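You operate a simulated robot arm through the tools that you are given. There is no shell and no other tool. Be economical: measure what you need, move in short steps, check, and stop when the job is done.

You run a simulated two-armed robot. Do the job below in one go: nothing can be reset, and whatever is moved stays where it is left.

Task
Press the viscometer start button three times. Put one of the caps from the top of the test bench on the top of the light booth. Take the red plug and leave it on the mill one cabinet top. Do these in any order. Set down upright: cap, red plug.
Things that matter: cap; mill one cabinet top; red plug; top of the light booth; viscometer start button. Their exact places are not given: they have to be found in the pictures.

It is judged by the outcome, as a careful person would: the job done as asked, and still so three seconds after it is handed in. It fails if anything else is knocked over, pushed out of place, dropped, spilled or broken. A push-on lid holds only when it is set on centred and level and pressed home; a screw cap is set on level and turned clockwise until tight.

Robot
Two 7-joint arms with three-finger grippers on one trunk, on a base that drives. Base frame: it is fixed to the floor where the robot stands at the start and does not move with it; the origin is under the middle of the robot, x ahead of it, y to its left, z up. Units: mm, rad, N and s.
The left shoulder is at the start at [70, 165, 1038], the right one opposite. With the tool pointing down near the work surface each hand reaches from about 280 to 860 mm from the robot's upright axis, wherever it stands, measured 20 degrees to its own side. Places, roughly: cap [2750, 750, 1000]; mill one cabinet top (33x17 cm) [-7020, 5460, 800]; red plug (6x6x11 cm) [-5100, 6600, 800]; top of the light booth [3000, -400, 1400]; viscometer start button [2700, 900, 900]. Payload 3.91 kg a hand.
Tool frame (each hand has its own): the origin (TCP) lies between the finger pads and is the grasp point; the fingertips stand 30 mm ahead of it; z points along the fingers, y is the line along which they close. The gripper opens to 116 mm. The gripper's body begins 73 mm behind the TCP.
Orientation is that of the tool frame in the base frame, as a unit quaternion [x, y, z, w]. With the fingers straight down and closing along the base's y, the tool's x points along the base's -x, its y along +y and its z along -z.

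Tools
- The arms move only by the tool move_arm. It takes "left_increments", "right_increments" or both (then of equal length, played together; a hand with none holds still); each is a list of rows, each a list of 7 numbers: the opening, from 0 (shut) to 1 (fully open), then the shift along the tool's x, y, z in units of 25 mm (1.0 is 25 mm), then the turn, a rotation vector about the tool's x, y, z in units of 5 degrees (1.0 is 5 degrees). In form: [[jaw, dx, dy, dz, wx, wy, wz], ...]. A call has 1 to 20 rows; each row shifts and turns the commanded pose from where the row before left it, along the tool's axes as they then stand. A call with a number of a shift or a turn outside -1 to 1 is refused whole. Rows are played at 5 a second. More than 50 mm and 0.15 rad between two rows, or a gripper value outside its range, and nothing of the call is played. A pose out of reach is approached as far as the arm can. The call stops where the force on the tool passes 40 N (or 10 N more than at its start, if that is more) or the arm is blocked; 0.2 s more then pass. Each finger travels about 153 mm/s and halts on what it meets, pressing with about 34 N; the grip force reading is that of the motor and also rises with nothing between the fingers. The clock runs only during rows and for 0.2 s after the last one: add rows that do not move to give the fingers time. It gives the time, the measured TCP pose, the force on the tool (base axes), the opening and the grip force at its end, in the units of the frame above (readings bear some noise), with the torque about the TCP (base axes, N m) and any sound that the robot's microphone picked up, and new pictures: "views" is both (left out), scene, wrist or none (wrist: the cameras of the hands that moved).
- Cameras (640 x 400 px; columns grow to the right, rows downward): "scene" is now at [137.6, -2.9, 1372.7]; the picture's right is [-0.14, -0.99, 0.00], its down [-0.38, 0.05, -0.92] and it looks along [0.91, -0.13, -0.39] (base axes); focal length 296 px, centre (320, 200). "left" rides on the left gripper at [75, 17, -88] in its tool frame; the picture's right is [-0.22, 0.97, 0.00], its down [-0.70, -0.16, -0.70] and it looks along [-0.68, -0.16, 0.71] (tool axes); focal length 247 px, centre (320, 200). "right" rides on the right gripper at [52, 56, -88] in its tool frame; the picture's right is [-0.73, 0.68, 0.00], its down [-0.49, -0.52, -0.70] and it looks along [-0.48, -0.51, 0.71] (tool axes); focal length 247 px, centre (320, 200).
- slide_trunk(by): slides the trunk up (or, below 0, down) by that many mm; the arms and the scene camera ride with it, the base frame stays. It gives what a move gives, with no picture.
- drive_base(legs): drives the robot by 1 to 6 legs, each [ahead, left, turn to the left] in mm, mm and rad, along the robot's own axes; the way and the turn of a leg run together, so that a leg with both is an arc; at most 1500 mm and 3.142 rad a leg. The arms and the cameras ride along, it lands a little off, and it stops where it bumps. It gives what a move gives, and a new picture of the scene camera.
- head_to(pan, tilt): turns the head with the scene camera to pan (to the left, within 1.501 rad either way) and tilt (down, from -0.506 to 1.204), counted from straight ahead of the robot. It gives what a move gives, and a new picture of the scene camera.
- probe_pixels(camera, pixels): for up to 12 pixels [column, row] of the newest picture of that camera ("zoom" is the newest enlarged one), the place [x, y, z] in the base frame of the surface seen there, good to about 2 mm, but the place of the scene camera against the robot may be out by one fixed shift of up to 12 mm in any direction. The clock stands still meanwhile.
- enlarge(camera, box): a new picture of the part [left, top, right, bottom] of that camera's present view, enlarged. The clock stands still meanwhile.
- hand_in(): hands the job in; it is judged then, once.

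Work in short steps. Measure before you move; look again where a grasp or a placing could have gone wrong, and mend it. You have 120 turns and 274 pictures in all, those below and enlarged ones among them. Open the grippers and draw the arms clear of the work before you hand the job in, unless the task says otherwise; then end with one line.

The tools are called after "Request:" as name(argument=value, ...) on one line, values as JSON. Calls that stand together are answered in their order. move_arm: Moves the arms, as the interface text tells. Its arguments: {"type":"object","properties":{"left_increments":{"type":"array"},"right_increments":{"type":"array"},"views":{"type":"string","enum":["both","scene","wrist","none"]}},"required":[]} The other tools are called the same way: slide_trunk (by) slides the trunk up or down; drive_base (legs) drives the base; head_to (pan, tilt) turns the head that bears the scene camera; probe_pixels (camera, pixels) gives the place of the surface under pixels of a picture; enlarge (camera, box) takes an enlarged picture of a part of a camera's view; hand_in () hands the job in.

At the start:

```text
time: 0.0
left_ee_pos: [670.3, 234.9, 1156.0]
left_ee_rot: [0.001, 1.0, 0.0, 0.0]
left_force: [-0.1, 0.0, 0.4]
left_ft_torque: [-0.02, 0.01, -0.01]
left_grip_width: 116.3
left_gripper_force: 0.1
right_ee_pos: [459.9, -229.2, 1216.7]
right_ee_rot: [-0.001, 1.0, 0.0, -0.001]
right_force: [0.9, 0.2, 0.0]
right_ft_torque: [-0.02, 0.01, -0.01]
right_grip_width: 116.1
right_gripper_force: 0.0
trunk travel left (down, up): [-575.0, 265.0]
robot x, y, heading: [-0.4, -0.7, -0.002]
head pan, tilt: [-0.141, 0.398]
```

scene: 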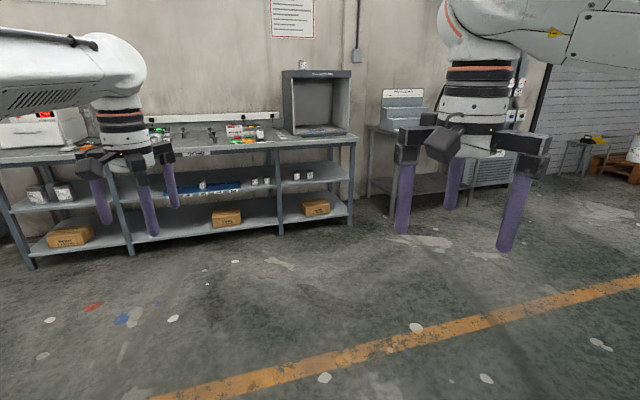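
right: 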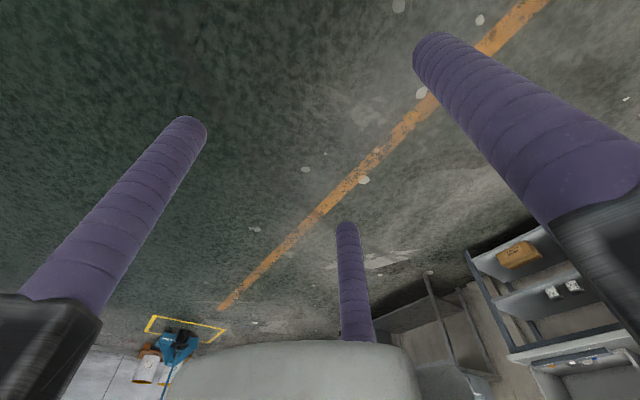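
left: 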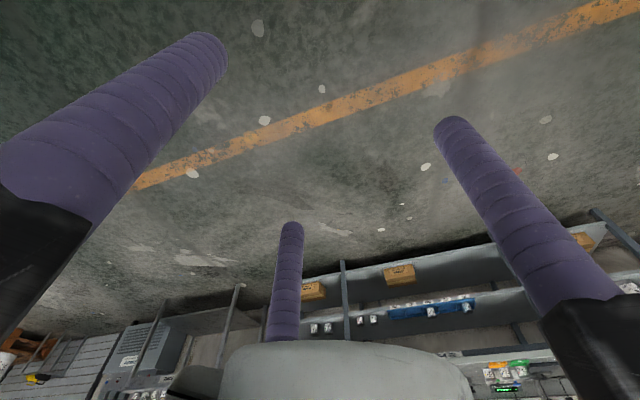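

The bench is ahead at about columns 0-350. I enlarge the bench part for viewing the viscometer, the caps and the light booth.

Request:
enlarge(camera="scene", box=[180, 50, 360, 170])

Request:
head_to(pan=0.3, tilt=0.3)

```text
3.33 times, centred on (270, 110) of scene
```

zoom: 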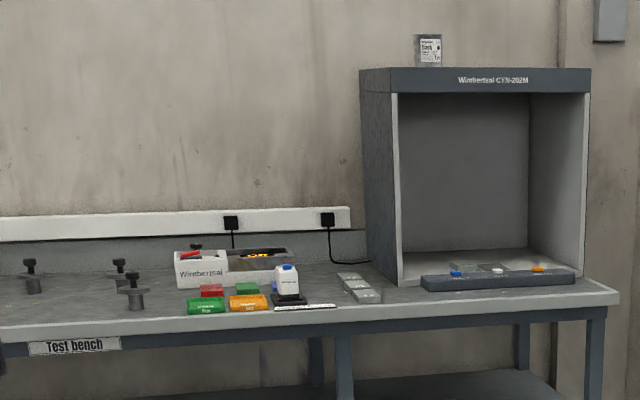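

```text
time: 0.9
left_ee_pos: [670.7, 235.1, 1155.3]
left_ee_rot: [0.001, 1.0, 0.0, 0.0]
left_force: [0.3, 0.3, -0.3]
left_ft_torque: [-0.04, -0.02, -0.04]
left_grip_width: 115.9
left_gripper_force: 0.0
right_ee_pos: [458.7, -228.0, 1217.5]
right_ee_rot: [0.0, 1.0, 0.0, 0.0]
right_force: [-0.5, -0.9, -0.2]
right_ft_torque: [0.02, -0.03, -0.03]
right_grip_width: 116.2
right_gripper_force: 0.2
trunk travel left (down, up): [-575.0, 265.0]
robot x, y, heading: [3.4, -1.4, -0.002]
head pan, tilt: [0.3, 0.3]
```

scene: 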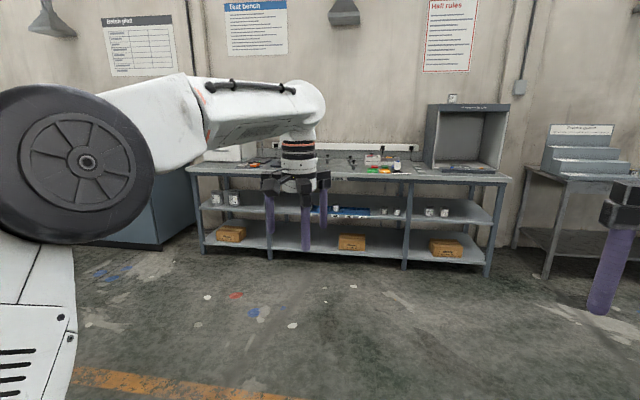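

I probe the bench edge, the booth and the machine to plan the drive.

Request:
probe_pixels(camera="scene", pixels=[[350, 180], [200, 168], [480, 182], [465, 107], [370, 160], [225, 152], [453, 98], [440, 169]])

Request:
drive_base(legs=[[1100, 700, 0]])

```text
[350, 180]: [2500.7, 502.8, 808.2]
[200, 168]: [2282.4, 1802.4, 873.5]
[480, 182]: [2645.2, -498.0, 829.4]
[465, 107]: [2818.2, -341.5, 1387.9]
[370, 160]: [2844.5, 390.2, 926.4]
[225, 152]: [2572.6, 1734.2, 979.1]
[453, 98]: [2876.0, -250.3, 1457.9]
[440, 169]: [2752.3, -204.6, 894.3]
```

```text
time: 7.5
left_ee_pos: [1782.6, 913.4, 1155.2]
left_ee_rot: [0.005, 1.0, 0.0, 0.0]
left_force: [0.8, -0.4, 0.6]
left_ft_torque: [0.0, -0.01, -0.01]
left_grip_width: 116.0
left_gripper_force: 0.1
right_ee_pos: [1566.6, 452.6, 1216.6]
right_ee_rot: [0.005, 1.0, 0.0, 0.0]
right_force: [-0.9, 0.1, 0.5]
right_ft_torque: [0.01, -0.01, 0.04]
right_grip_width: 116.2
right_gripper_force: 0.0
trunk travel left (down, up): [-575.0, 265.0]
robot x, y, heading: [1108.4, 689.3, -0.008]
head pan, tilt: [0.3, 0.3]
```

scene: 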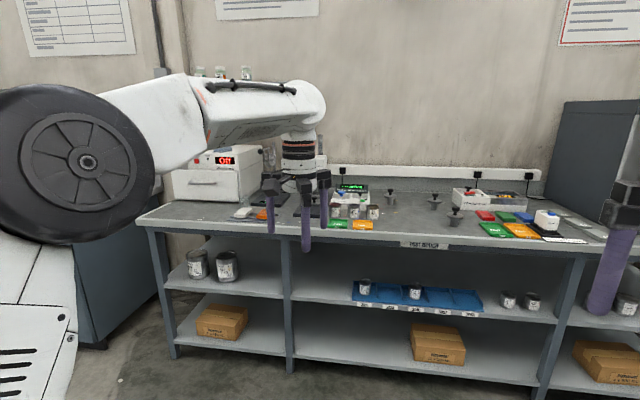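

The left arm hides part of the bench. I enlarge the middle part for identifying the viscometer and caps.

Request:
enlarge(camera="scene", box=[220, 150, 420, 275])

Request:
enlarge(camera="scene", box=[400, 150, 640, 300])

```text
3.20 times, centred on (320, 212) of scene
```

zoom: 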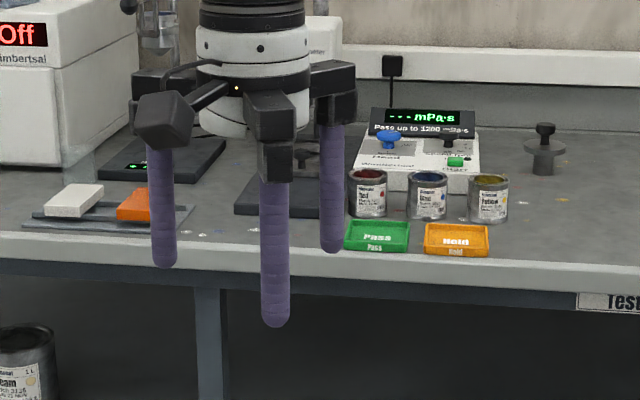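

```text
2.67 times, centred on (520, 225) of scene
```

zoom: 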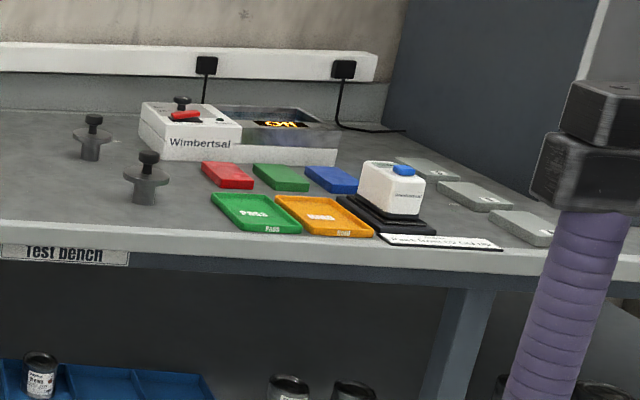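

The viscometer (display "mPa·s") with a green start button at zoom (455,161) is seen, and stemmed dark objects stand on the bench. I probe these.

Request:
probe_pixels(camera="scene", pixels=[[362, 200], [342, 193], [390, 195], [435, 199], [455, 212], [468, 189], [350, 187], [546, 214], [217, 72], [246, 73]])

Request:
move_arm(left_increments=[[0, 0, 0, 0, 0, 0, 0], [0, 0, 0, 0, 0, 0, 0], [0, 0, 0, 0, 0, 0, 0], [0, 0, 0, 0, 0, 0, 0]], views="both")

```text
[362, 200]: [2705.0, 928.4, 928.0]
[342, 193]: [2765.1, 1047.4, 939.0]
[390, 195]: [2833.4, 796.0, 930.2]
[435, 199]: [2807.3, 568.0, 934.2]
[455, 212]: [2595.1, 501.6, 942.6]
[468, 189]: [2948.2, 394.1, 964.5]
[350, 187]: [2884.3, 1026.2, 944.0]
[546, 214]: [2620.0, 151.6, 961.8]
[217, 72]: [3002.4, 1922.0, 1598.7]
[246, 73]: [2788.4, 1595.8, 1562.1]
```

```text
time: 8.4
left_ee_pos: [1783.4, 913.5, 1156.3]
left_ee_rot: [0.006, 1.0, -0.001, 0.0]
left_force: [0.1, -0.2, 0.0]
left_ft_torque: [0.01, 0.0, 0.01]
left_grip_width: 9.2
left_gripper_force: 33.8
right_ee_pos: [1567.6, 453.1, 1217.2]
right_ee_rot: [0.005, 1.0, 0.001, 0.001]
right_force: [0.2, 0.2, -0.3]
right_ft_torque: [0.03, -0.02, 0.04]
right_grip_width: 116.0
right_gripper_force: 0.1
trunk travel left (down, up): [-575.0, 265.0]
robot x, y, heading: [1107.8, 686.4, -0.014]
head pan, tilt: [0.3, 0.3]
```

scene: 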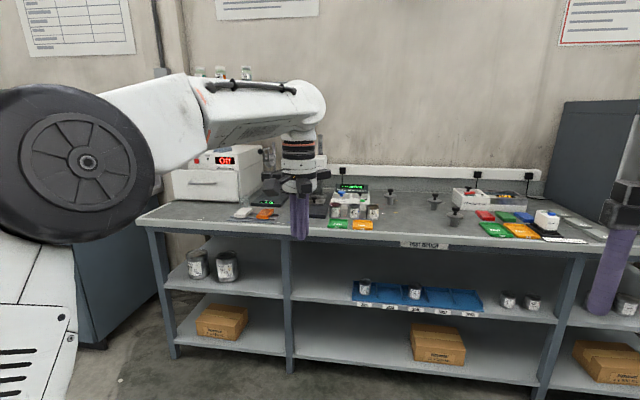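
left: 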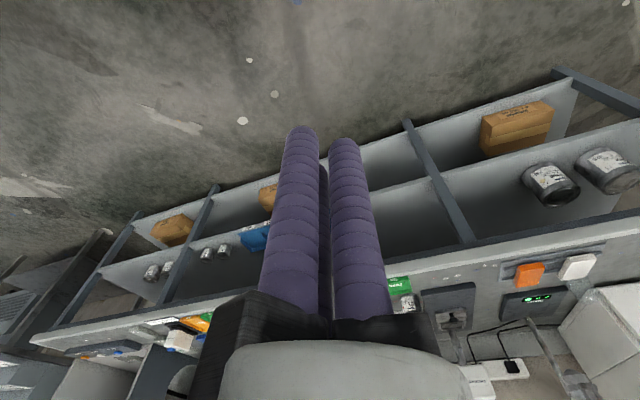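

The hand closes with all fingers toward the centre. The bench front runs at an angle of about 0.157 rad, so I turn to face it and drive closer, with the hands above the bench clutter.

Request:
drive_base(legs=[[0, 0, 0.171], [800, -219, 0]])

Request:
head_to(pan=0.0, tilt=0.6)

```text
time: 13.6
left_ee_pos: [2568.4, 915.5, 1156.5]
left_ee_rot: [-0.072, 0.997, 0.001, -0.001]
left_force: [0.2, -0.7, -0.1]
left_ft_torque: [0.0, 0.02, 0.01]
left_grip_width: 9.3
left_gripper_force: 33.5
right_ee_pos: [2426.0, 426.8, 1218.1]
right_ee_rot: [-0.073, 0.997, 0.0, 0.001]
right_force: [0.1, 0.4, 0.3]
right_ft_torque: [-0.04, -0.02, 0.01]
right_grip_width: 115.8
right_gripper_force: 0.0
trunk travel left (down, up): [-575.0, 265.0]
robot x, y, heading: [1937.8, 590.2, 0.145]
head pan, tilt: [0.3, 0.3]
```

scene: 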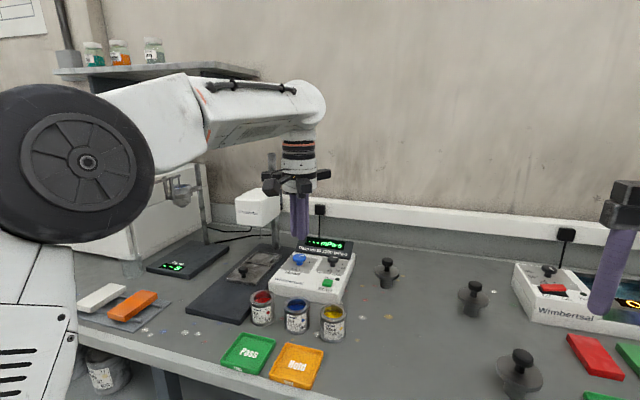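

```text
time: 14.4
left_ee_pos: [2567.6, 915.5, 1156.0]
left_ee_rot: [-0.072, 0.997, 0.0, 0.0]
left_force: [0.1, -0.4, -0.4]
left_ft_torque: [-0.02, -0.02, 0.02]
left_grip_width: 9.2
left_gripper_force: 33.7
right_ee_pos: [2426.1, 426.3, 1217.0]
right_ee_rot: [-0.072, 0.997, 0.0, 0.0]
right_force: [0.0, 0.9, 0.1]
right_ft_torque: [-0.05, -0.02, -0.04]
right_grip_width: 115.9
right_gripper_force: 0.1
trunk travel left (down, up): [-575.0, 265.0]
robot x, y, heading: [1937.0, 585.2, 0.139]
head pan, tilt: [0.0, 0.6]
```

scene: 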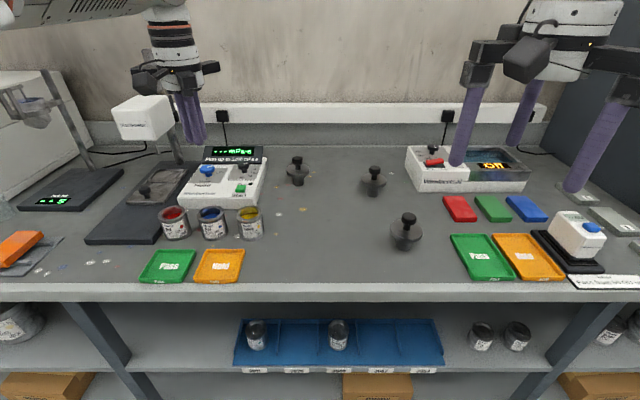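

I zoom on the viscometer and the three stemmed objects.

Request:
enlarge(camera="scene", box=[160, 135, 300, 250])

Request:
enlarge(camera="scene", box=[270, 140, 450, 260])

Request:
enlarge(camera="scene", box=[0, 140, 180, 290])

Request:
probe_pixels(camera="scene", pixels=[[241, 188], [241, 184], [206, 170], [231, 150], [297, 160], [374, 170], [409, 217], [310, 230], [200, 210], [407, 240], [374, 190], [297, 180]])

```text
3.48 times, centred on (230, 192) of scene
```

zoom: 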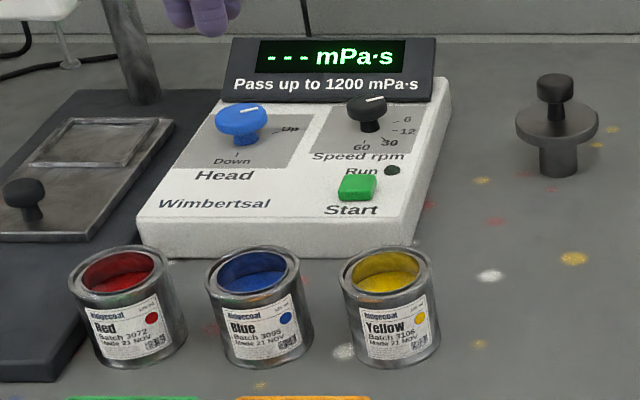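

```text
3.33 times, centred on (360, 200) of scene
```

zoom: 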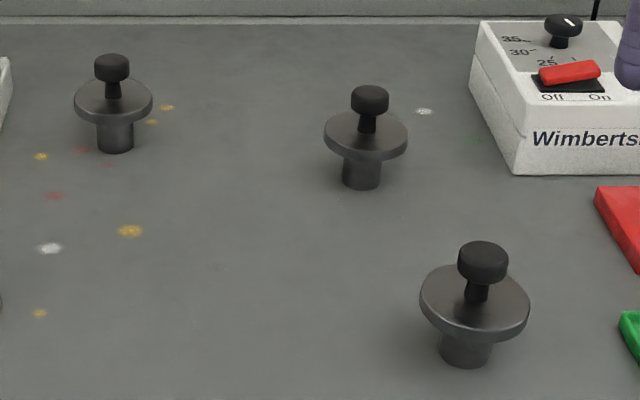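

```text
2.67 times, centred on (90, 215) of scene
```

zoom: 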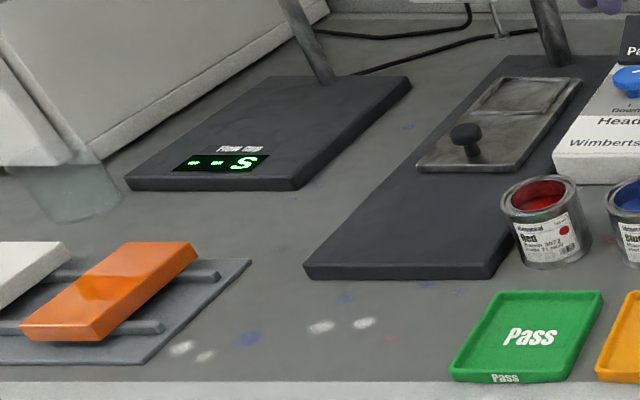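

```text
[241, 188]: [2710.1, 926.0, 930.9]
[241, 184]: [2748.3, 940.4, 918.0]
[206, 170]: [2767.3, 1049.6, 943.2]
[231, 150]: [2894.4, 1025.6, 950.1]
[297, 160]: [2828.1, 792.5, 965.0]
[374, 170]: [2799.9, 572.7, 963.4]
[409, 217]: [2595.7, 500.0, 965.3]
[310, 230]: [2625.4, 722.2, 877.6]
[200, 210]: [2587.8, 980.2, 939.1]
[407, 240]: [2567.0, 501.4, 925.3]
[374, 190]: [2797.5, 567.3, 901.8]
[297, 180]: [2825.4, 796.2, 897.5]
```

The caps are the three knobbed discs (top z≈965). I measure the start button and its neighbours finely.

Request:
enlarge(camera="scene", box=[200, 145, 280, 205])

Request:
enlarge(camera="left", box=[160, 50, 640, 400])

```text
6.67 times, centred on (240, 175) of scene
```

zoom: 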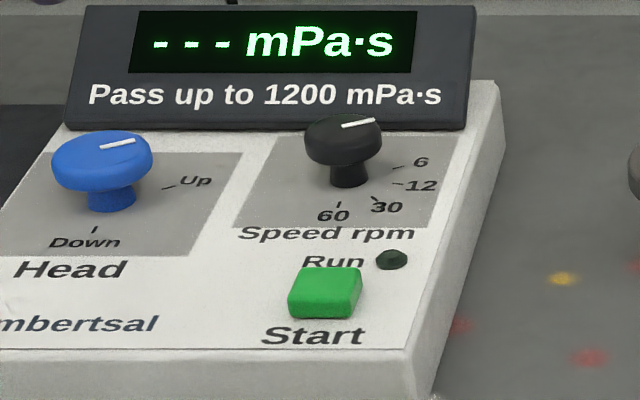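

```text
1.14 times, centred on (400, 225) of left
```

zoom: 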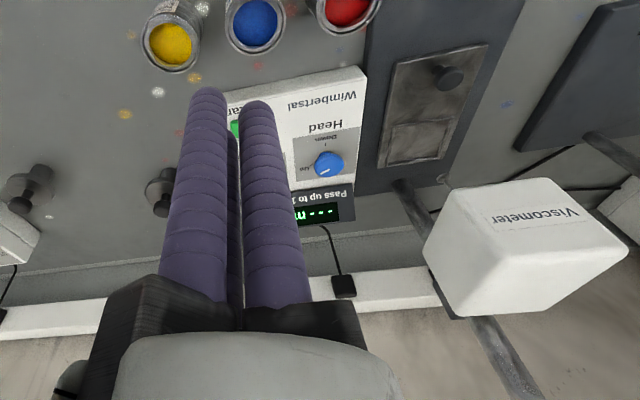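

I probe button corners and knob tops at sub-pixel scene positions.

Request:
probe_pixels(camera="scene", pixels=[[237.5, 185.8], [245.6, 185.8], [244.9, 188.8], [236.1, 188.6], [241, 187.2], [243.4, 165], [243.4, 163.5], [207.7, 167.5], [238.5, 196.7], [265, 163], [149, 105], [160, 130]])

```text
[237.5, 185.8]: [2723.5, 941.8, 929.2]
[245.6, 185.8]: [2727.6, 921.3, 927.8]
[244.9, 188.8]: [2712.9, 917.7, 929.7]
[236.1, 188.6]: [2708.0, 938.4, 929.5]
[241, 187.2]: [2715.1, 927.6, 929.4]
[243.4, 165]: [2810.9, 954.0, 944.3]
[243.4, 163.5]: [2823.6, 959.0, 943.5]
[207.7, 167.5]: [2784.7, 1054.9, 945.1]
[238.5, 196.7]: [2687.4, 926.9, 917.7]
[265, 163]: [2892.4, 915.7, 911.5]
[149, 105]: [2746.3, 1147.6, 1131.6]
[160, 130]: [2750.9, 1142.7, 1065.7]
```

The button centre is about (2717, 929, 930) with the nearest knob 95 mm away, so the closed hand can press it. I drive 150 mm closer to have it well within reach.

Request:
drive_base(legs=[[150, 0, 0]])

```text
time: 15.8
left_ee_pos: [2718.7, 935.1, 1157.0]
left_ee_rot: [-0.071, 0.998, 0.0, 0.0]
left_force: [-0.4, -0.7, -0.3]
left_ft_torque: [0.02, 0.04, 0.01]
left_grip_width: 8.9
left_gripper_force: 34.0
right_ee_pos: [2576.1, 446.7, 1217.2]
right_ee_rot: [-0.072, 0.997, 0.001, 0.001]
right_force: [0.8, -0.6, 1.0]
right_ft_torque: [-0.01, 0.03, 0.0]
right_grip_width: 116.2
right_gripper_force: 0.0
trunk travel left (down, up): [-575.0, 265.0]
robot x, y, heading: [2086.6, 606.3, 0.142]
head pan, tilt: [0.0, 0.6]
```

scene: 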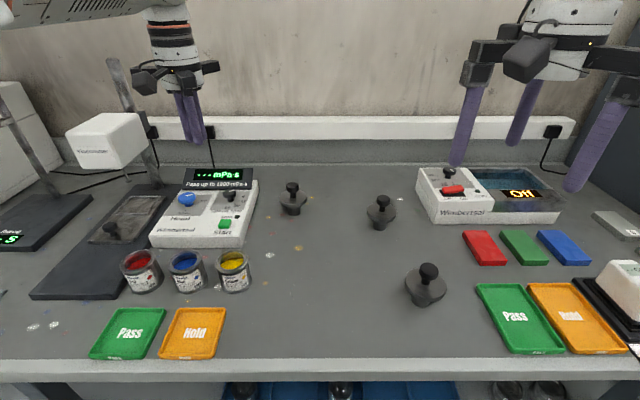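

The hand is nearly above the button (TCP 2718.7, 935.1). I lower 150 mm and check with the pictures.

Request:
move_arm(left_increments=[[0, 0, 0, 1, 0, 0, 0], [0, 0, 0, 1, 0, 0, 0], [0, 0, 0, 1, 0, 0, 0], [0, 0, 0, 1, 0, 0, 0], [0, 0, 0, 1, 0, 0, 0], [0, 0, 0, 1, 0, 0, 0], [0, 0, 0, 0, 0, 0, 0]], views="both")

```text
time: 17.4
left_ee_pos: [2717.8, 936.3, 1005.9]
left_ee_rot: [-0.07, 0.998, 0.0, 0.001]
left_force: [-0.3, -1.1, -0.1]
left_ft_torque: [-0.01, 0.01, 0.02]
left_grip_width: 9.1
left_gripper_force: 33.5
right_ee_pos: [2576.2, 446.2, 1217.9]
right_ee_rot: [-0.071, 0.997, 0.001, 0.002]
right_force: [-0.4, -0.5, -0.2]
right_ft_torque: [-0.01, 0.02, 0.0]
right_grip_width: 115.9
right_gripper_force: 0.1
trunk travel left (down, up): [-575.0, 265.0]
robot x, y, heading: [2086.3, 611.4, 0.141]
head pan, tilt: [0.0, 0.6]
```

scene: 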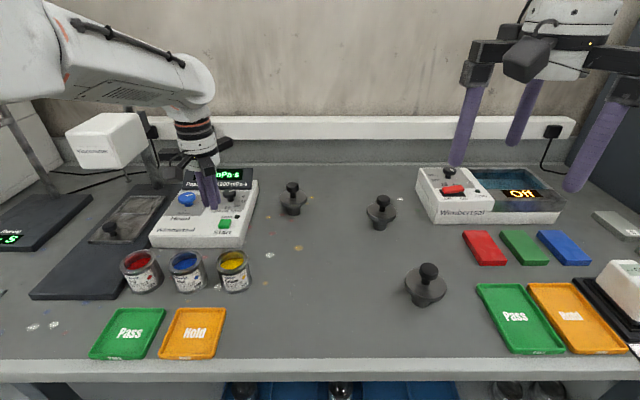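
left: 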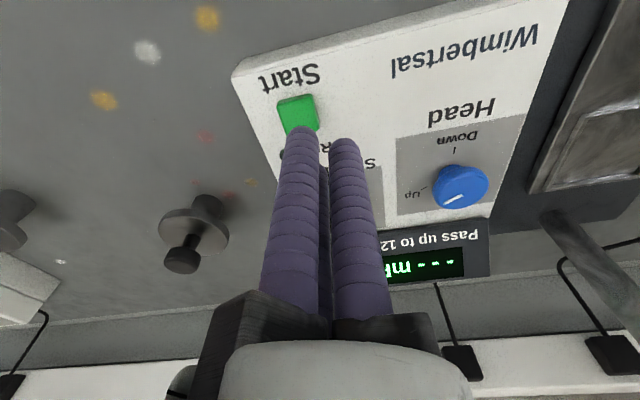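

I probe the button and fingertips through the wrist camera, and the button in the scene for comparison.

Request:
probe_pixels(camera="left", pixels=[[297, 108], [283, 108], [309, 100], [302, 132], [343, 145], [182, 258]])

Request:
probe_pixels(camera="scene", pixels=[[225, 222], [206, 203], [214, 206], [293, 187], [381, 200], [428, 269]])

```text
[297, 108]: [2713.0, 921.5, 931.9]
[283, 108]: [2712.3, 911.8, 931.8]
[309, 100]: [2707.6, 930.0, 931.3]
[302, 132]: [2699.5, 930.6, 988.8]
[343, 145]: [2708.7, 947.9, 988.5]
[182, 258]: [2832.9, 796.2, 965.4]
```

```text
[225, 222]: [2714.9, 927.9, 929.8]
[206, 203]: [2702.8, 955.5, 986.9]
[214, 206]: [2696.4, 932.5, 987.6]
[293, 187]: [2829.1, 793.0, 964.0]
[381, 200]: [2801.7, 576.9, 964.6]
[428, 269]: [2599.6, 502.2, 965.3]
```

The wrist camera puts the button centre at about (2713, 921.5, 932). I shift the closed hand over it and lower to just above (tip z≈937).

Request:
move_arm(left_increments=[[0, 0.28, -0.55, 0, 0, 0, 0], [0, 0, 0, 0.8, 0, 0, 0], [0, 0, 0, 0.7, 0, 0, 0], [0, 0, 0, 0, 0, 0, 0]], views="both")

```text
time: 18.4
left_ee_pos: [2713.4, 920.9, 968.4]
left_ee_rot: [-0.07, 0.998, 0.001, 0.001]
left_force: [1.2, 0.1, 0.4]
left_ft_torque: [0.01, -0.02, 0.04]
left_grip_width: 9.4
left_gripper_force: 34.1
right_ee_pos: [2574.5, 447.8, 1217.6]
right_ee_rot: [-0.071, 0.997, 0.001, 0.001]
right_force: [-0.4, -0.2, 0.1]
right_ft_torque: [-0.03, 0.02, -0.03]
right_grip_width: 116.1
right_gripper_force: 0.0
trunk travel left (down, up): [-575.0, 265.0]
robot x, y, heading: [2085.5, 605.9, 0.14]
head pan, tilt: [0.0, 0.6]
```

scene: 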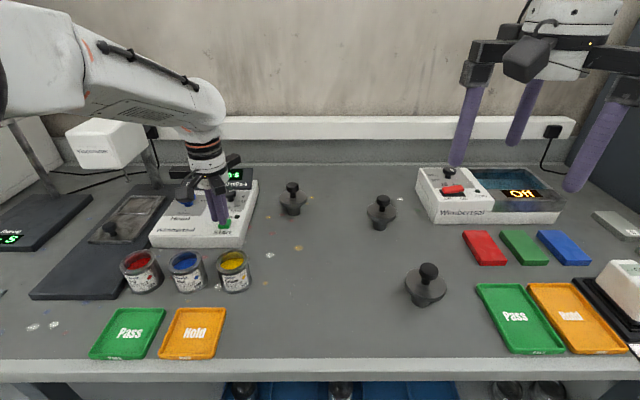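
left: 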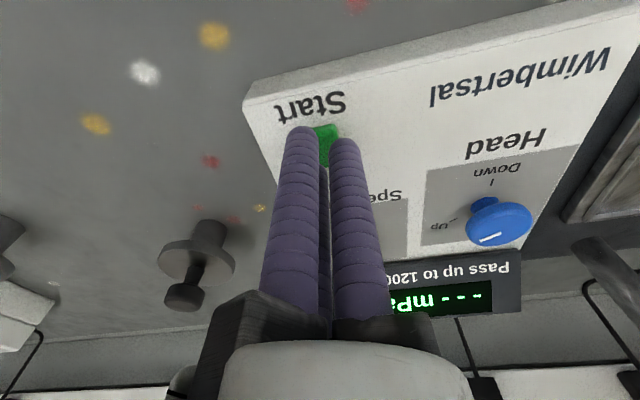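

The fingers straddle the button centre. I press down in 4 mm rows.

Request:
move_arm(left_increments=[[0, 0, 0, 0.16, 0, 0, 0], [0, 0, 0, 0.16, 0, 0, 0], [0, 0, 0, 0.12, 0, 0, 0]], views="wrist")

```text
time: 19.1
left_ee_pos: [2715.0, 921.6, 958.8]
left_ee_rot: [-0.07, 0.998, -0.001, 0.001]
left_force: [0.8, -0.1, 1.1]
left_ft_torque: [0.02, -0.04, 0.01]
left_grip_width: 9.0
left_gripper_force: 45.2
right_ee_pos: [2575.4, 447.1, 1218.0]
right_ee_rot: [-0.071, 0.997, 0.002, 0.002]
right_force: [0.3, -0.3, -0.3]
right_ft_torque: [0.02, -0.06, -0.01]
right_grip_width: 116.0
right_gripper_force: 0.0
trunk travel left (down, up): [-575.0, 265.0]
robot x, y, heading: [2085.7, 605.5, 0.145]
head pan, tilt: [0.0, 0.6]
heard: click
```

left: 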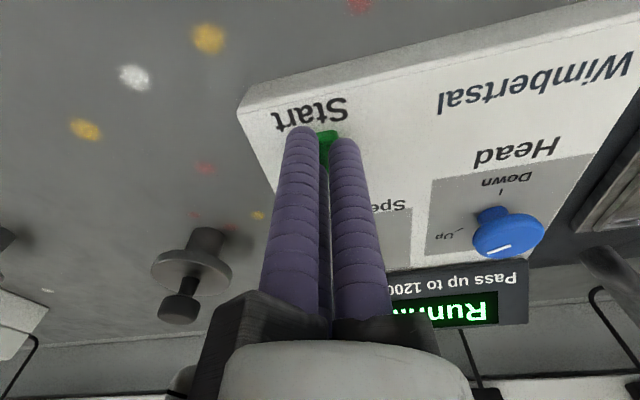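

A click was heard and the display shows "Run…". I release 15 mm, checking the state before the second press.

Request:
move_arm(left_increments=[[0, 0, 0, -0.6, 0, 0, 0], [0, 0, 0, 0, 0, 0, 0], [0, 0, 0, 0, 0, 0, 0]], views="wrist")

Request:
move_arm(left_increments=[[0, 0, 0, 0.2, 0, 0, 0], [0, 0, 0, 0.2, 0, 0, 0], [0, 0, 0, 0.2, 0, 0, 0]], views="wrist")

```text
time: 19.9
left_ee_pos: [2715.3, 920.8, 973.5]
left_ee_rot: [-0.071, 0.998, 0.0, 0.0]
left_force: [0.4, 0.2, 0.4]
left_ft_torque: [-0.05, -0.01, 0.04]
left_grip_width: 8.9
left_gripper_force: 45.0
right_ee_pos: [2574.8, 446.9, 1217.7]
right_ee_rot: [-0.071, 0.997, 0.0, 0.001]
right_force: [0.4, 0.2, -1.0]
right_ft_torque: [0.02, 0.03, -0.02]
right_grip_width: 116.0
right_gripper_force: 0.1
trunk travel left (down, up): [-575.0, 265.0]
robot x, y, heading: [2088.9, 608.0, 0.136]
head pan, tilt: [0.0, 0.6]
```

left: 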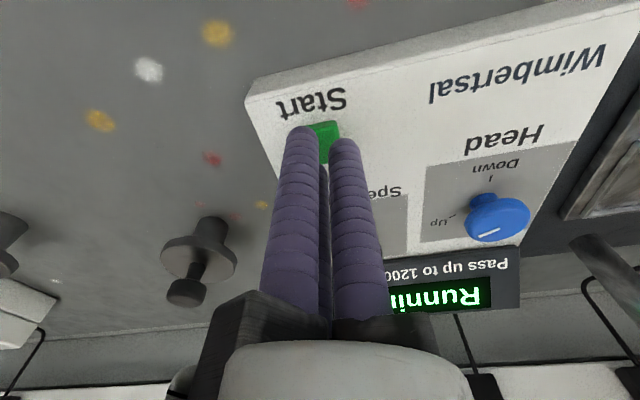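

```text
time: 20.8
left_ee_pos: [2714.2, 921.0, 958.8]
left_ee_rot: [-0.071, 0.997, 0.0, 0.0]
left_force: [0.8, 0.1, 1.4]
left_ft_torque: [0.04, 0.0, 0.0]
left_grip_width: 8.8
left_gripper_force: 45.2
right_ee_pos: [2574.3, 447.9, 1216.8]
right_ee_rot: [-0.071, 0.997, 0.0, 0.001]
right_force: [-0.1, 0.0, -0.8]
right_ft_torque: [0.01, 0.01, 0.0]
right_grip_width: 115.9
right_gripper_force: 0.1
trunk travel left (down, up): [-575.0, 265.0]
robot x, y, heading: [2088.6, 609.3, 0.142]
head pan, tilt: [0.0, 0.6]
heard: click
```

left: 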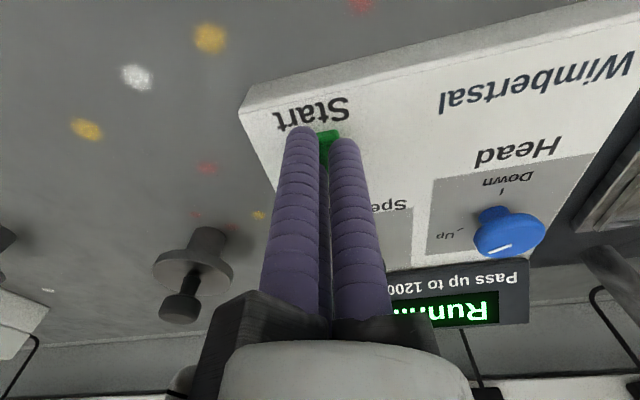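

The second click was heard. I release and press a third time.

Request:
move_arm(left_increments=[[0, 0, 0, -0.6, 0, 0, 0], [0, 0, 0, 0, 0, 0, 0], [0, 0, 0, 0, 0, 0, 0]], views="none")

Request:
move_arm(left_increments=[[0, 0, 0, 0.2, 0, 0, 0], [0, 0, 0, 0.2, 0, 0, 0], [0, 0, 0, 0.2, 0, 0, 0]], views="wrist")

```text
time: 21.6
left_ee_pos: [2714.4, 920.8, 972.7]
left_ee_rot: [-0.071, 0.997, 0.0, 0.0]
left_force: [-1.3, -0.8, -0.1]
left_ft_torque: [-0.02, 0.01, 0.03]
left_grip_width: 8.8
left_gripper_force: 44.6
right_ee_pos: [2575.3, 446.7, 1218.0]
right_ee_rot: [-0.071, 0.997, 0.0, 0.002]
right_force: [-0.1, -1.1, 0.3]
right_ft_torque: [0.02, 0.0, 0.02]
right_grip_width: 116.3
right_gripper_force: 0.0
trunk travel left (down, up): [-575.0, 265.0]
robot x, y, heading: [2085.7, 609.6, 0.14]
head pan, tilt: [0.0, 0.6]
```

```text
time: 22.4
left_ee_pos: [2715.1, 920.8, 958.3]
left_ee_rot: [-0.071, 0.997, 0.0, 0.0]
left_force: [1.1, -0.3, 0.8]
left_ft_torque: [0.01, -0.01, 0.02]
left_grip_width: 9.0
left_gripper_force: 45.1
right_ee_pos: [2575.2, 447.1, 1218.0]
right_ee_rot: [-0.071, 0.997, 0.0, 0.001]
right_force: [-0.3, 0.7, -0.6]
right_ft_torque: [0.01, 0.0, -0.01]
right_grip_width: 115.9
right_gripper_force: 0.2
trunk travel left (down, up): [-575.0, 265.0]
robot x, y, heading: [2089.9, 611.6, 0.144]
head pan, tilt: [0.0, 0.6]
heard: click
```

left: 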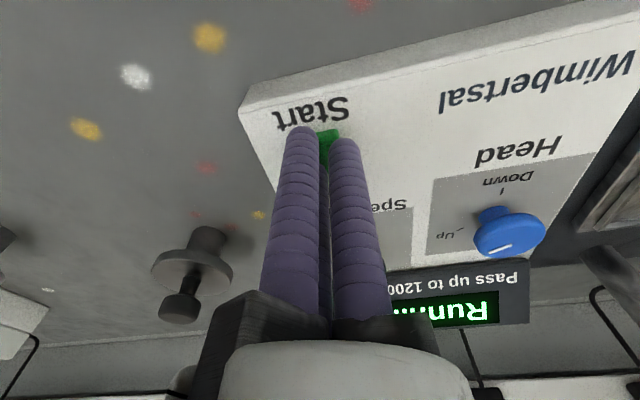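

Third click heard. I raise the left hand clear and bring the right hand over the front cap (≈2598, 502), lowering partway with half opening.

Request:
move_arm(left_increments=[[0, 0, 0, -1, 0, 0, 0], [0, 0, 0, -1, 0, 0, 0], [0, 0, 0, -1, 0, 0, 0], [0, 0, 0, -1, 0, 0, 0], [0, 0, 0, -1, 0, 0, 0], [0, 0, 0, -1, 0, 0, 0], [0, 0, 0, -1, 0, 0, 0], [0, 0, 0, -1, 0, 0, 0], [0, 0, 0, 0, 0, 0, 0], [0, 0, 0, 0, 0, 0, 0]], right_increments=[[0.6, -0.6, 1, 0, 0, 0, 0], [0.6, -0.6, 1, 0, 0, 0, 0], [0.6, 0, 0, 1, 0, 0, 0], [0.6, 0, 0, 1, 0, 0, 0], [0.6, 0, 0, 1, 0, 0, 0], [0.6, 0, 0, 1, 0, 0, 0], [0.6, 0, 0, 1, 0, 0, 0], [0.6, 0, 0, 1, 0, 0, 0], [0.6, 0, 0, 0, 0, 0, 0], [0.6, 0, 0, 0, 0, 0, 0]], views="both")

```text
time: 24.6
left_ee_pos: [2714.0, 921.9, 1157.6]
left_ee_rot: [-0.07, 0.998, 0.001, -0.001]
left_force: [-0.2, 0.4, 0.0]
left_ft_torque: [0.0, -0.02, 0.01]
left_grip_width: 9.0
left_gripper_force: 45.0
right_ee_pos: [2598.1, 501.7, 1067.6]
right_ee_rot: [-0.071, 0.997, 0.003, 0.001]
right_force: [0.3, -0.7, -0.1]
right_ft_torque: [0.03, 0.01, 0.0]
right_grip_width: 69.6
right_gripper_force: 0.1
trunk travel left (down, up): [-575.0, 265.0]
robot x, y, heading: [2087.0, 609.2, 0.143]
head pan, tilt: [0.0, 0.6]
```

scene: 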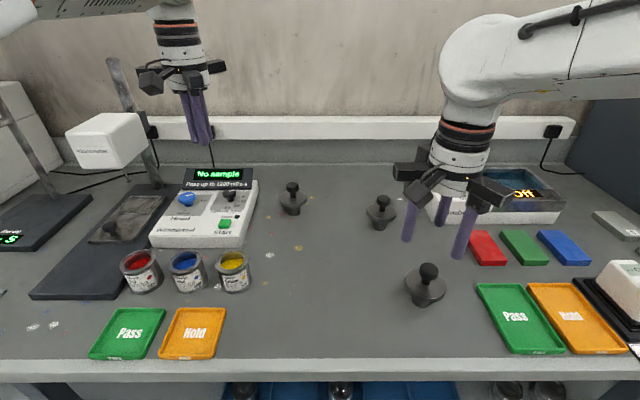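
right: 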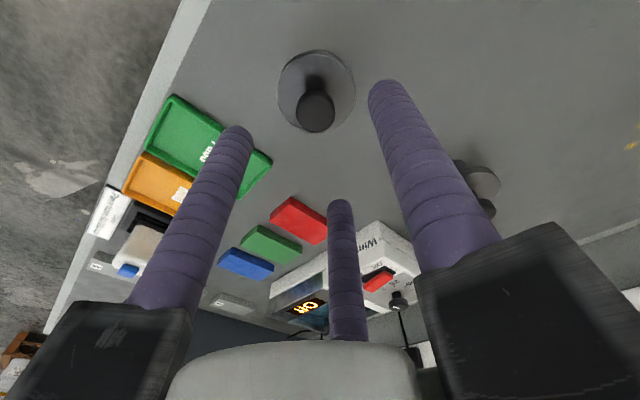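
left: 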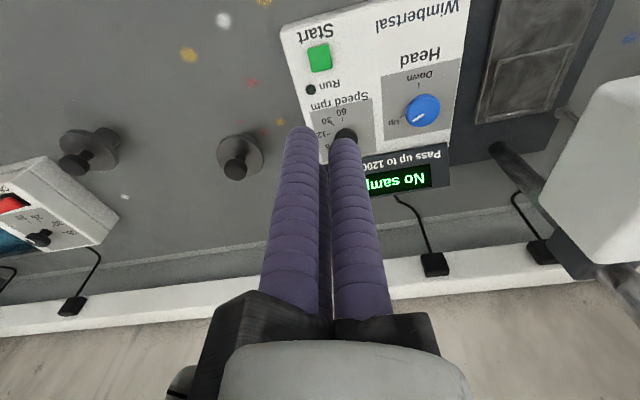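

The knob is seen in the right wrist picture at (316,110). I probe it and the flange.

Request:
probe_pixels(camera="right", pixels=[[316, 112], [300, 108], [333, 108], [316, 98], [316, 125], [285, 85], [345, 85], [316, 56], [340, 150]])

```text
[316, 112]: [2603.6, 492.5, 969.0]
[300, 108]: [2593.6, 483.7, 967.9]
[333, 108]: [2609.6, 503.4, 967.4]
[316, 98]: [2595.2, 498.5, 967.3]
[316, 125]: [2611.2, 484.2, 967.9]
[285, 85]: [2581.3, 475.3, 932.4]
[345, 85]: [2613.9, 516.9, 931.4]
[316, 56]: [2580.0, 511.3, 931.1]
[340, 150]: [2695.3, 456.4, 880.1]
```

The knob centre is (2602, 493), top 968, flange at 932. I align and lower so the tips stop about 4 mm above the flange.

Request:
move_arm(right_increments=[[0.6, -0.13, -0.37, 0, 0, 0, 0], [0.6, 0, 0, 1, 0, 0, 0], [0.6, 0, 0, 1, 0, 0, 0], [0.6, 0, 0, 1, 0, 0, 0], [0.6, 0, 0, 1, 0, 0, 0], [0.6, 0, 0, 0, 0, 0, 0]], views="both")

```text
time: 25.9
left_ee_pos: [2713.8, 921.3, 1157.3]
left_ee_rot: [-0.07, 0.998, 0.0, 0.0]
left_force: [0.3, 0.5, -0.3]
left_ft_torque: [0.04, 0.01, -0.02]
left_grip_width: 9.2
left_gripper_force: 45.3
right_ee_pos: [2602.4, 492.3, 966.2]
right_ee_rot: [-0.071, 0.997, 0.001, 0.001]
right_force: [0.4, 0.2, 0.1]
right_ft_torque: [-0.01, 0.0, 0.03]
right_grip_width: 69.5
right_gripper_force: 0.1
trunk travel left (down, up): [-575.0, 265.0]
robot x, y, heading: [2089.3, 608.3, 0.143]
head pan, tilt: [0.0, 0.6]
```

scene: 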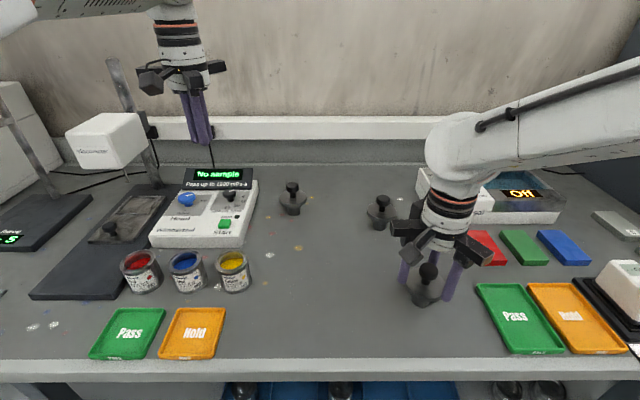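
right: 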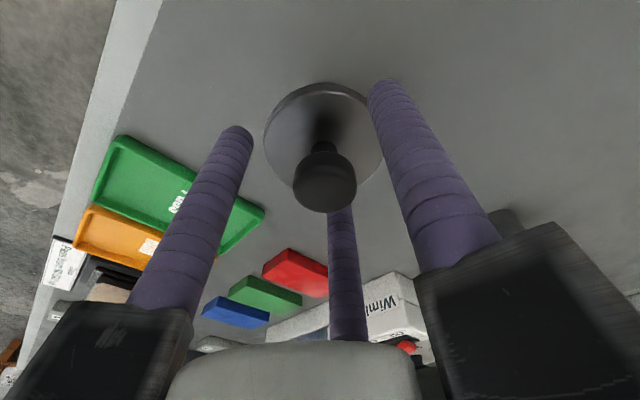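

The knob lies between the fingers. I close gradually.

Request:
move_arm(right_increments=[[0.4, 0, 0, 0, 0, 0, 0], [0.3, 0, 0, 0, 0, 0, 0], [0.2, 0, 0, 0, 0, 0, 0], [0, 0, 0, 0, 0, 0, 0], [0, 0, 0, 0, 0, 0, 0], [0, 0, 0, 0, 0, 0, 0]], views="both")

```text
time: 27.4
left_ee_pos: [2713.4, 921.2, 1158.9]
left_ee_rot: [-0.071, 0.997, 0.0, 0.0]
left_force: [0.2, 0.3, -0.9]
left_ft_torque: [0.0, -0.01, 0.03]
left_grip_width: 9.1
left_gripper_force: 45.5
right_ee_pos: [2601.6, 492.0, 966.1]
right_ee_rot: [-0.071, 0.997, 0.0, 0.001]
right_force: [-0.2, -0.6, 2.1]
right_ft_torque: [0.0, 0.01, -0.02]
right_grip_width: 30.8
right_gripper_force: 33.9
trunk travel left (down, up): [-575.0, 265.0]
robot x, y, heading: [2088.6, 605.5, 0.141]
head pan, tilt: [0.0, 0.6]
```

scene: 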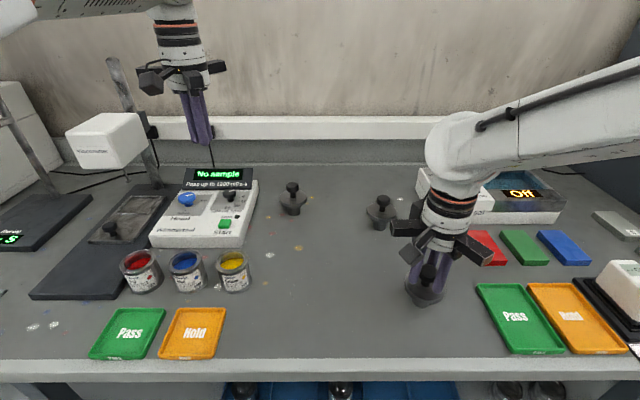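
right: 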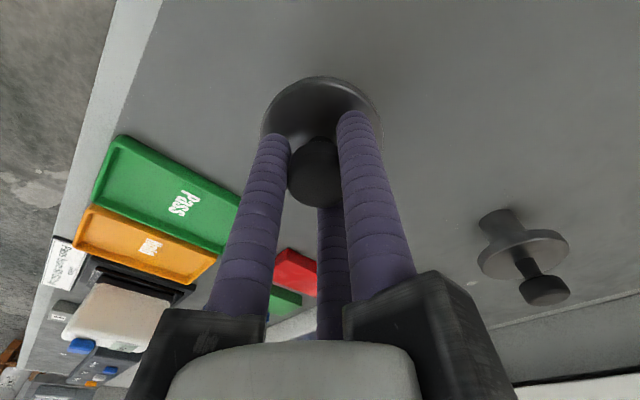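

The knob is held (width 30.8). I lift.

Request:
move_arm(right_increments=[[0, 0, 0, -0.4, 0, 0, 0], [0, 0, 0, -0.8, 0, 0, 0], [0, 0, 0, -1, 0, 0, 0], [0, 0, 0, -1, 0, 0, 0], [0, 0, 0, -1, 0, 0, 0], [0, 0, 0, -1, 0, 0, 0], [0, 0, 0, -1, 0, 0, 0], [0, 0, 0, -1, 0, 0, 0], [0, 0, 0, -1, 0, 0, 0], [0, 0, 0, -1, 0, 0, 0], [0, 0, 0, 0, 0, 0, 0]], views="both")

Request:
head_to(pan=-0.9, tilt=0.1)

```text
time: 29.8
left_ee_pos: [2714.2, 921.5, 1157.0]
left_ee_rot: [-0.071, 0.998, 0.001, 0.0]
left_force: [-0.2, 1.2, -0.1]
left_ft_torque: [0.05, 0.01, -0.01]
left_grip_width: 9.1
left_gripper_force: 45.4
right_ee_pos: [2602.5, 493.5, 1197.4]
right_ee_rot: [-0.07, 0.998, 0.0, 0.001]
right_force: [-0.8, -0.5, -0.2]
right_ft_torque: [-0.01, -0.01, 0.01]
right_grip_width: 9.3
right_gripper_force: 34.0
trunk travel left (down, up): [-575.0, 265.0]
robot x, y, heading: [2088.4, 609.8, 0.147]
head pan, tilt: [0.0, 0.6]
```

scene: 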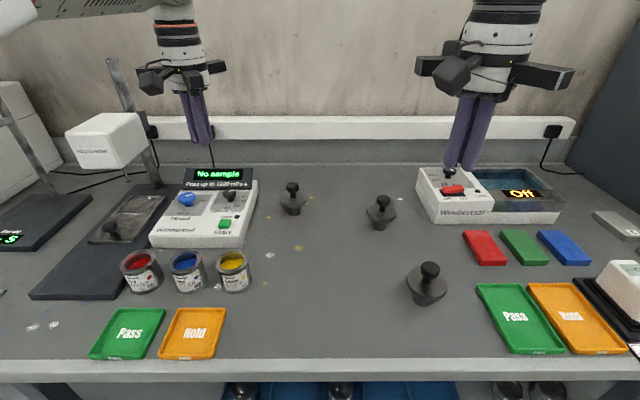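
right: 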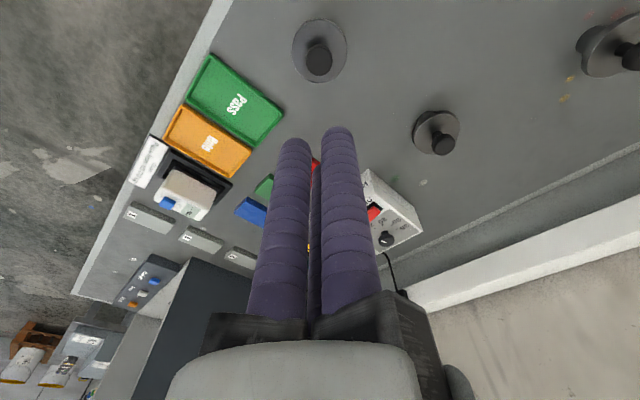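

```text
time: 30.9
left_ee_pos: [2715.2, 921.1, 1157.2]
left_ee_rot: [-0.07, 0.998, -0.001, 0.0]
left_force: [-0.6, 0.3, 0.5]
left_ft_torque: [0.0, 0.02, 0.02]
left_grip_width: 8.6
left_gripper_force: 44.6
right_ee_pos: [2602.3, 494.0, 1197.8]
right_ee_rot: [-0.071, 0.997, -0.001, 0.001]
right_force: [0.4, -0.4, 1.3]
right_ft_torque: [0.0, 0.0, -0.01]
right_grip_width: 9.1
right_gripper_force: 34.0
trunk travel left (down, up): [-575.0, 265.0]
robot x, y, heading: [2085.7, 612.8, 0.138]
head pan, tilt: [-0.901, 0.099]
```

scene: 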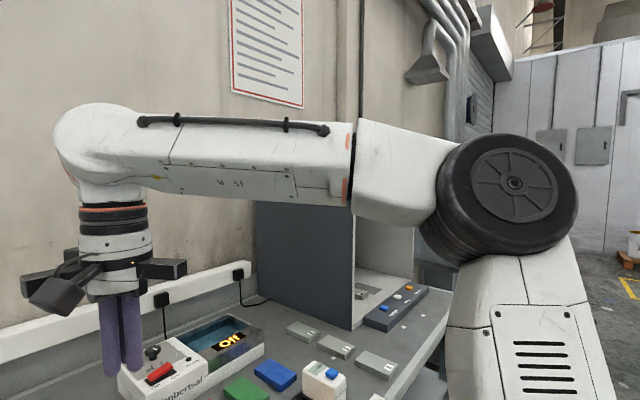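

The knob slipped out and the cap still stands in place. I'll grip the flange rim instead; I descend to 1067 and re-measure the cap and the neighbouring tray.

Request:
move_arm(right_increments=[[0.6, 0, 0, 1, 0, 0, 0], [0.6, 0, 0, 1, 0, 0, 0], [0.6, 0, 0, 1, 0, 0, 0], [0.6, 0, 0, 1, 0, 0, 0], [0.6, 0, 0, 1, 0, 0, 0], [0.6, 0, 0, 0, 0, 0, 0]], views="wrist")

Request:
head_to(pan=0, tilt=0.6)

Request:
enlarge(camera="right", box=[160, 0, 480, 200])

```text
time: 32.4
left_ee_pos: [2713.6, 921.3, 1157.5]
left_ee_rot: [-0.071, 0.997, 0.0, 0.0]
left_force: [-0.3, 0.3, 0.9]
left_ft_torque: [0.01, -0.01, 0.01]
left_grip_width: 8.8
left_gripper_force: 44.7
right_ee_pos: [2601.3, 493.5, 1072.3]
right_ee_rot: [-0.072, 0.997, 0.0, 0.001]
right_force: [1.6, 0.3, -0.2]
right_ft_torque: [-0.01, 0.0, -0.01]
right_grip_width: 69.5
right_gripper_force: 0.1
trunk travel left (down, up): [-575.0, 265.0]
robot x, y, heading: [2087.1, 611.6, 0.143]
head pan, tilt: [-0.901, 0.099]
```

right: 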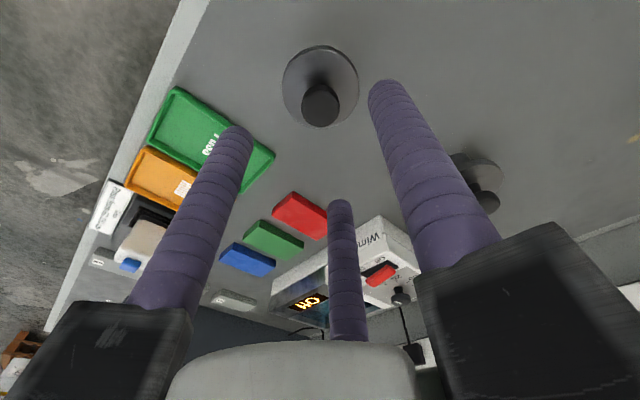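

```text
time: 33.5
left_ee_pos: [2713.8, 921.8, 1157.7]
left_ee_rot: [-0.071, 0.997, 0.0, 0.0]
left_force: [0.2, -0.2, -0.1]
left_ft_torque: [0.01, 0.05, 0.0]
left_grip_width: 9.1
left_gripper_force: 44.7
right_ee_pos: [2601.4, 494.2, 1071.7]
right_ee_rot: [-0.071, 0.997, 0.0, 0.001]
right_force: [0.3, 0.3, -0.1]
right_ft_torque: [-0.02, -0.01, -0.03]
right_grip_width: 69.6
right_gripper_force: 0.0
trunk travel left (down, up): [-575.0, 265.0]
robot x, y, heading: [2087.4, 612.0, 0.139]
head pan, tilt: [0.0, 0.6]
```

scene: 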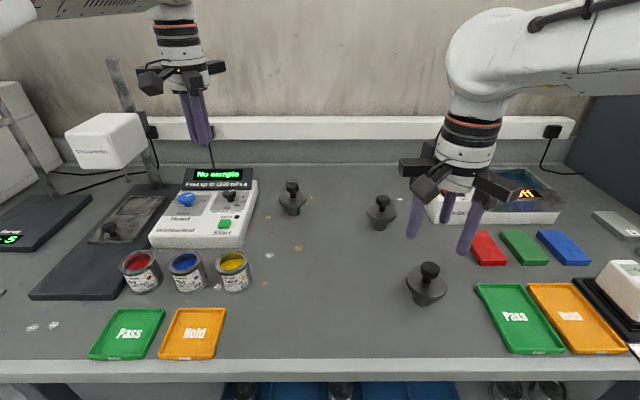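

```text
2.00 times, centred on (320, 100) of right
```

zoom: 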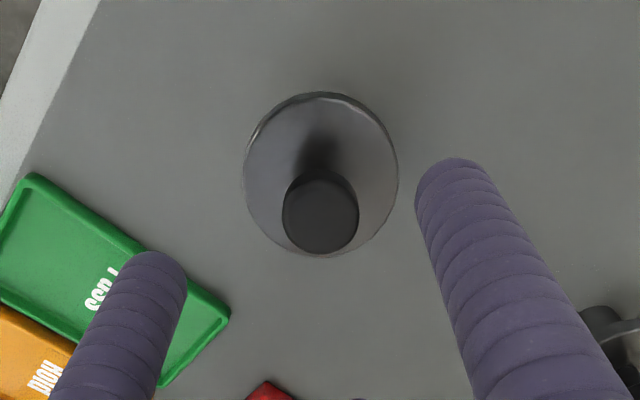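

I probe knob edges, flange rim and the tray corner in the zoomed wrist picture.

Request:
probe_pixels(camera="zoom", pixels=[[287, 215], [354, 215], [320, 184], [320, 246], [250, 170], [392, 170], [320, 101], [275, 235], [370, 235], [140, 247], [227, 308]])

```text
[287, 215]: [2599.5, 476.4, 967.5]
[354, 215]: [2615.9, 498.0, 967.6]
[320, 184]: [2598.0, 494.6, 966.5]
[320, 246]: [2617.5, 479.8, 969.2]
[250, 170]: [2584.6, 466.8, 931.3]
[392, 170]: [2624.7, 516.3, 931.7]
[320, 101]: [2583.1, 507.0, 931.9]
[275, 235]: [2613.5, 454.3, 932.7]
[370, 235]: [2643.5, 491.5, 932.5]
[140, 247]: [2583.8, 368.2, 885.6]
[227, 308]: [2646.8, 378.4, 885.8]
```

The cap centre is about (2609.5, 487), flange Ø66 with top at z 932. I open wide, align and lower to TCP z≈927.

Request:
move_arm(right_increments=[[0.95, -0.28, -0.32, 0, 0, 0, 0], [0.95, 0, 0, 0, 0, 0, 0], [0.95, 0, 0, 1, 0, 0, 0], [0.95, 0, 0, 1, 0, 0, 0], [0.95, 0, 0, 1, 0, 0, 0], [0.95, 0, 0, 0.9, 0, 0, 0], [0.95, 0, 0, 0.9, 0, 0, 0], [0.95, 0, 0, 1, 0, 0, 0], [0.95, 0, 0, 0, 0, 0, 0]], views="both")

```text
time: 35.5
left_ee_pos: [2714.4, 920.2, 1158.6]
left_ee_rot: [-0.071, 0.997, 0.0, 0.001]
left_force: [-0.7, 0.0, 0.0]
left_ft_torque: [0.01, 0.0, -0.01]
left_grip_width: 8.9
left_gripper_force: 44.4
right_ee_pos: [2611.3, 485.8, 926.7]
right_ee_rot: [-0.071, 0.997, 0.001, 0.001]
right_force: [-1.0, 0.2, 0.6]
right_ft_torque: [0.01, -0.02, 0.0]
right_grip_width: 110.0
right_gripper_force: 0.3
trunk travel left (down, up): [-575.0, 265.0]
robot x, y, heading: [2089.0, 607.0, 0.142]
head pan, tilt: [0.0, 0.6]
```

scene: 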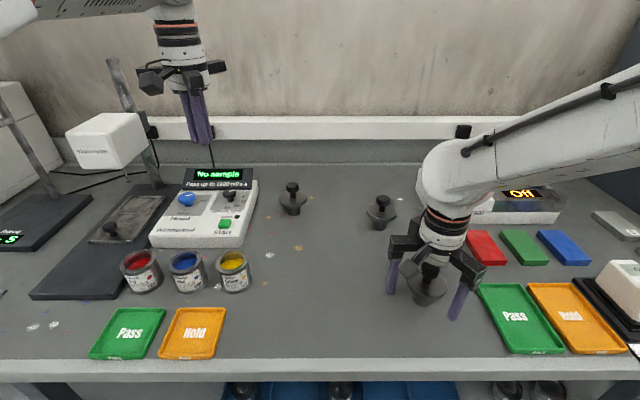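
right: 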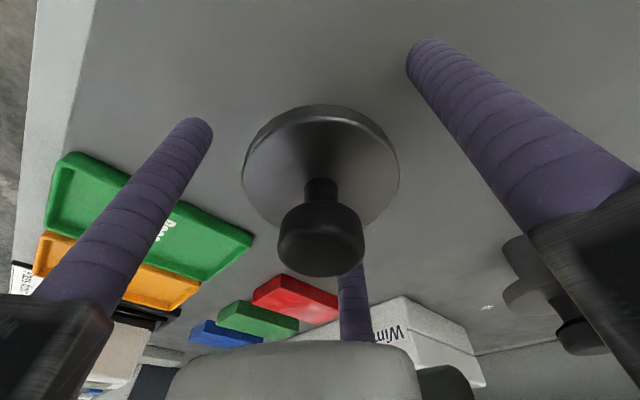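

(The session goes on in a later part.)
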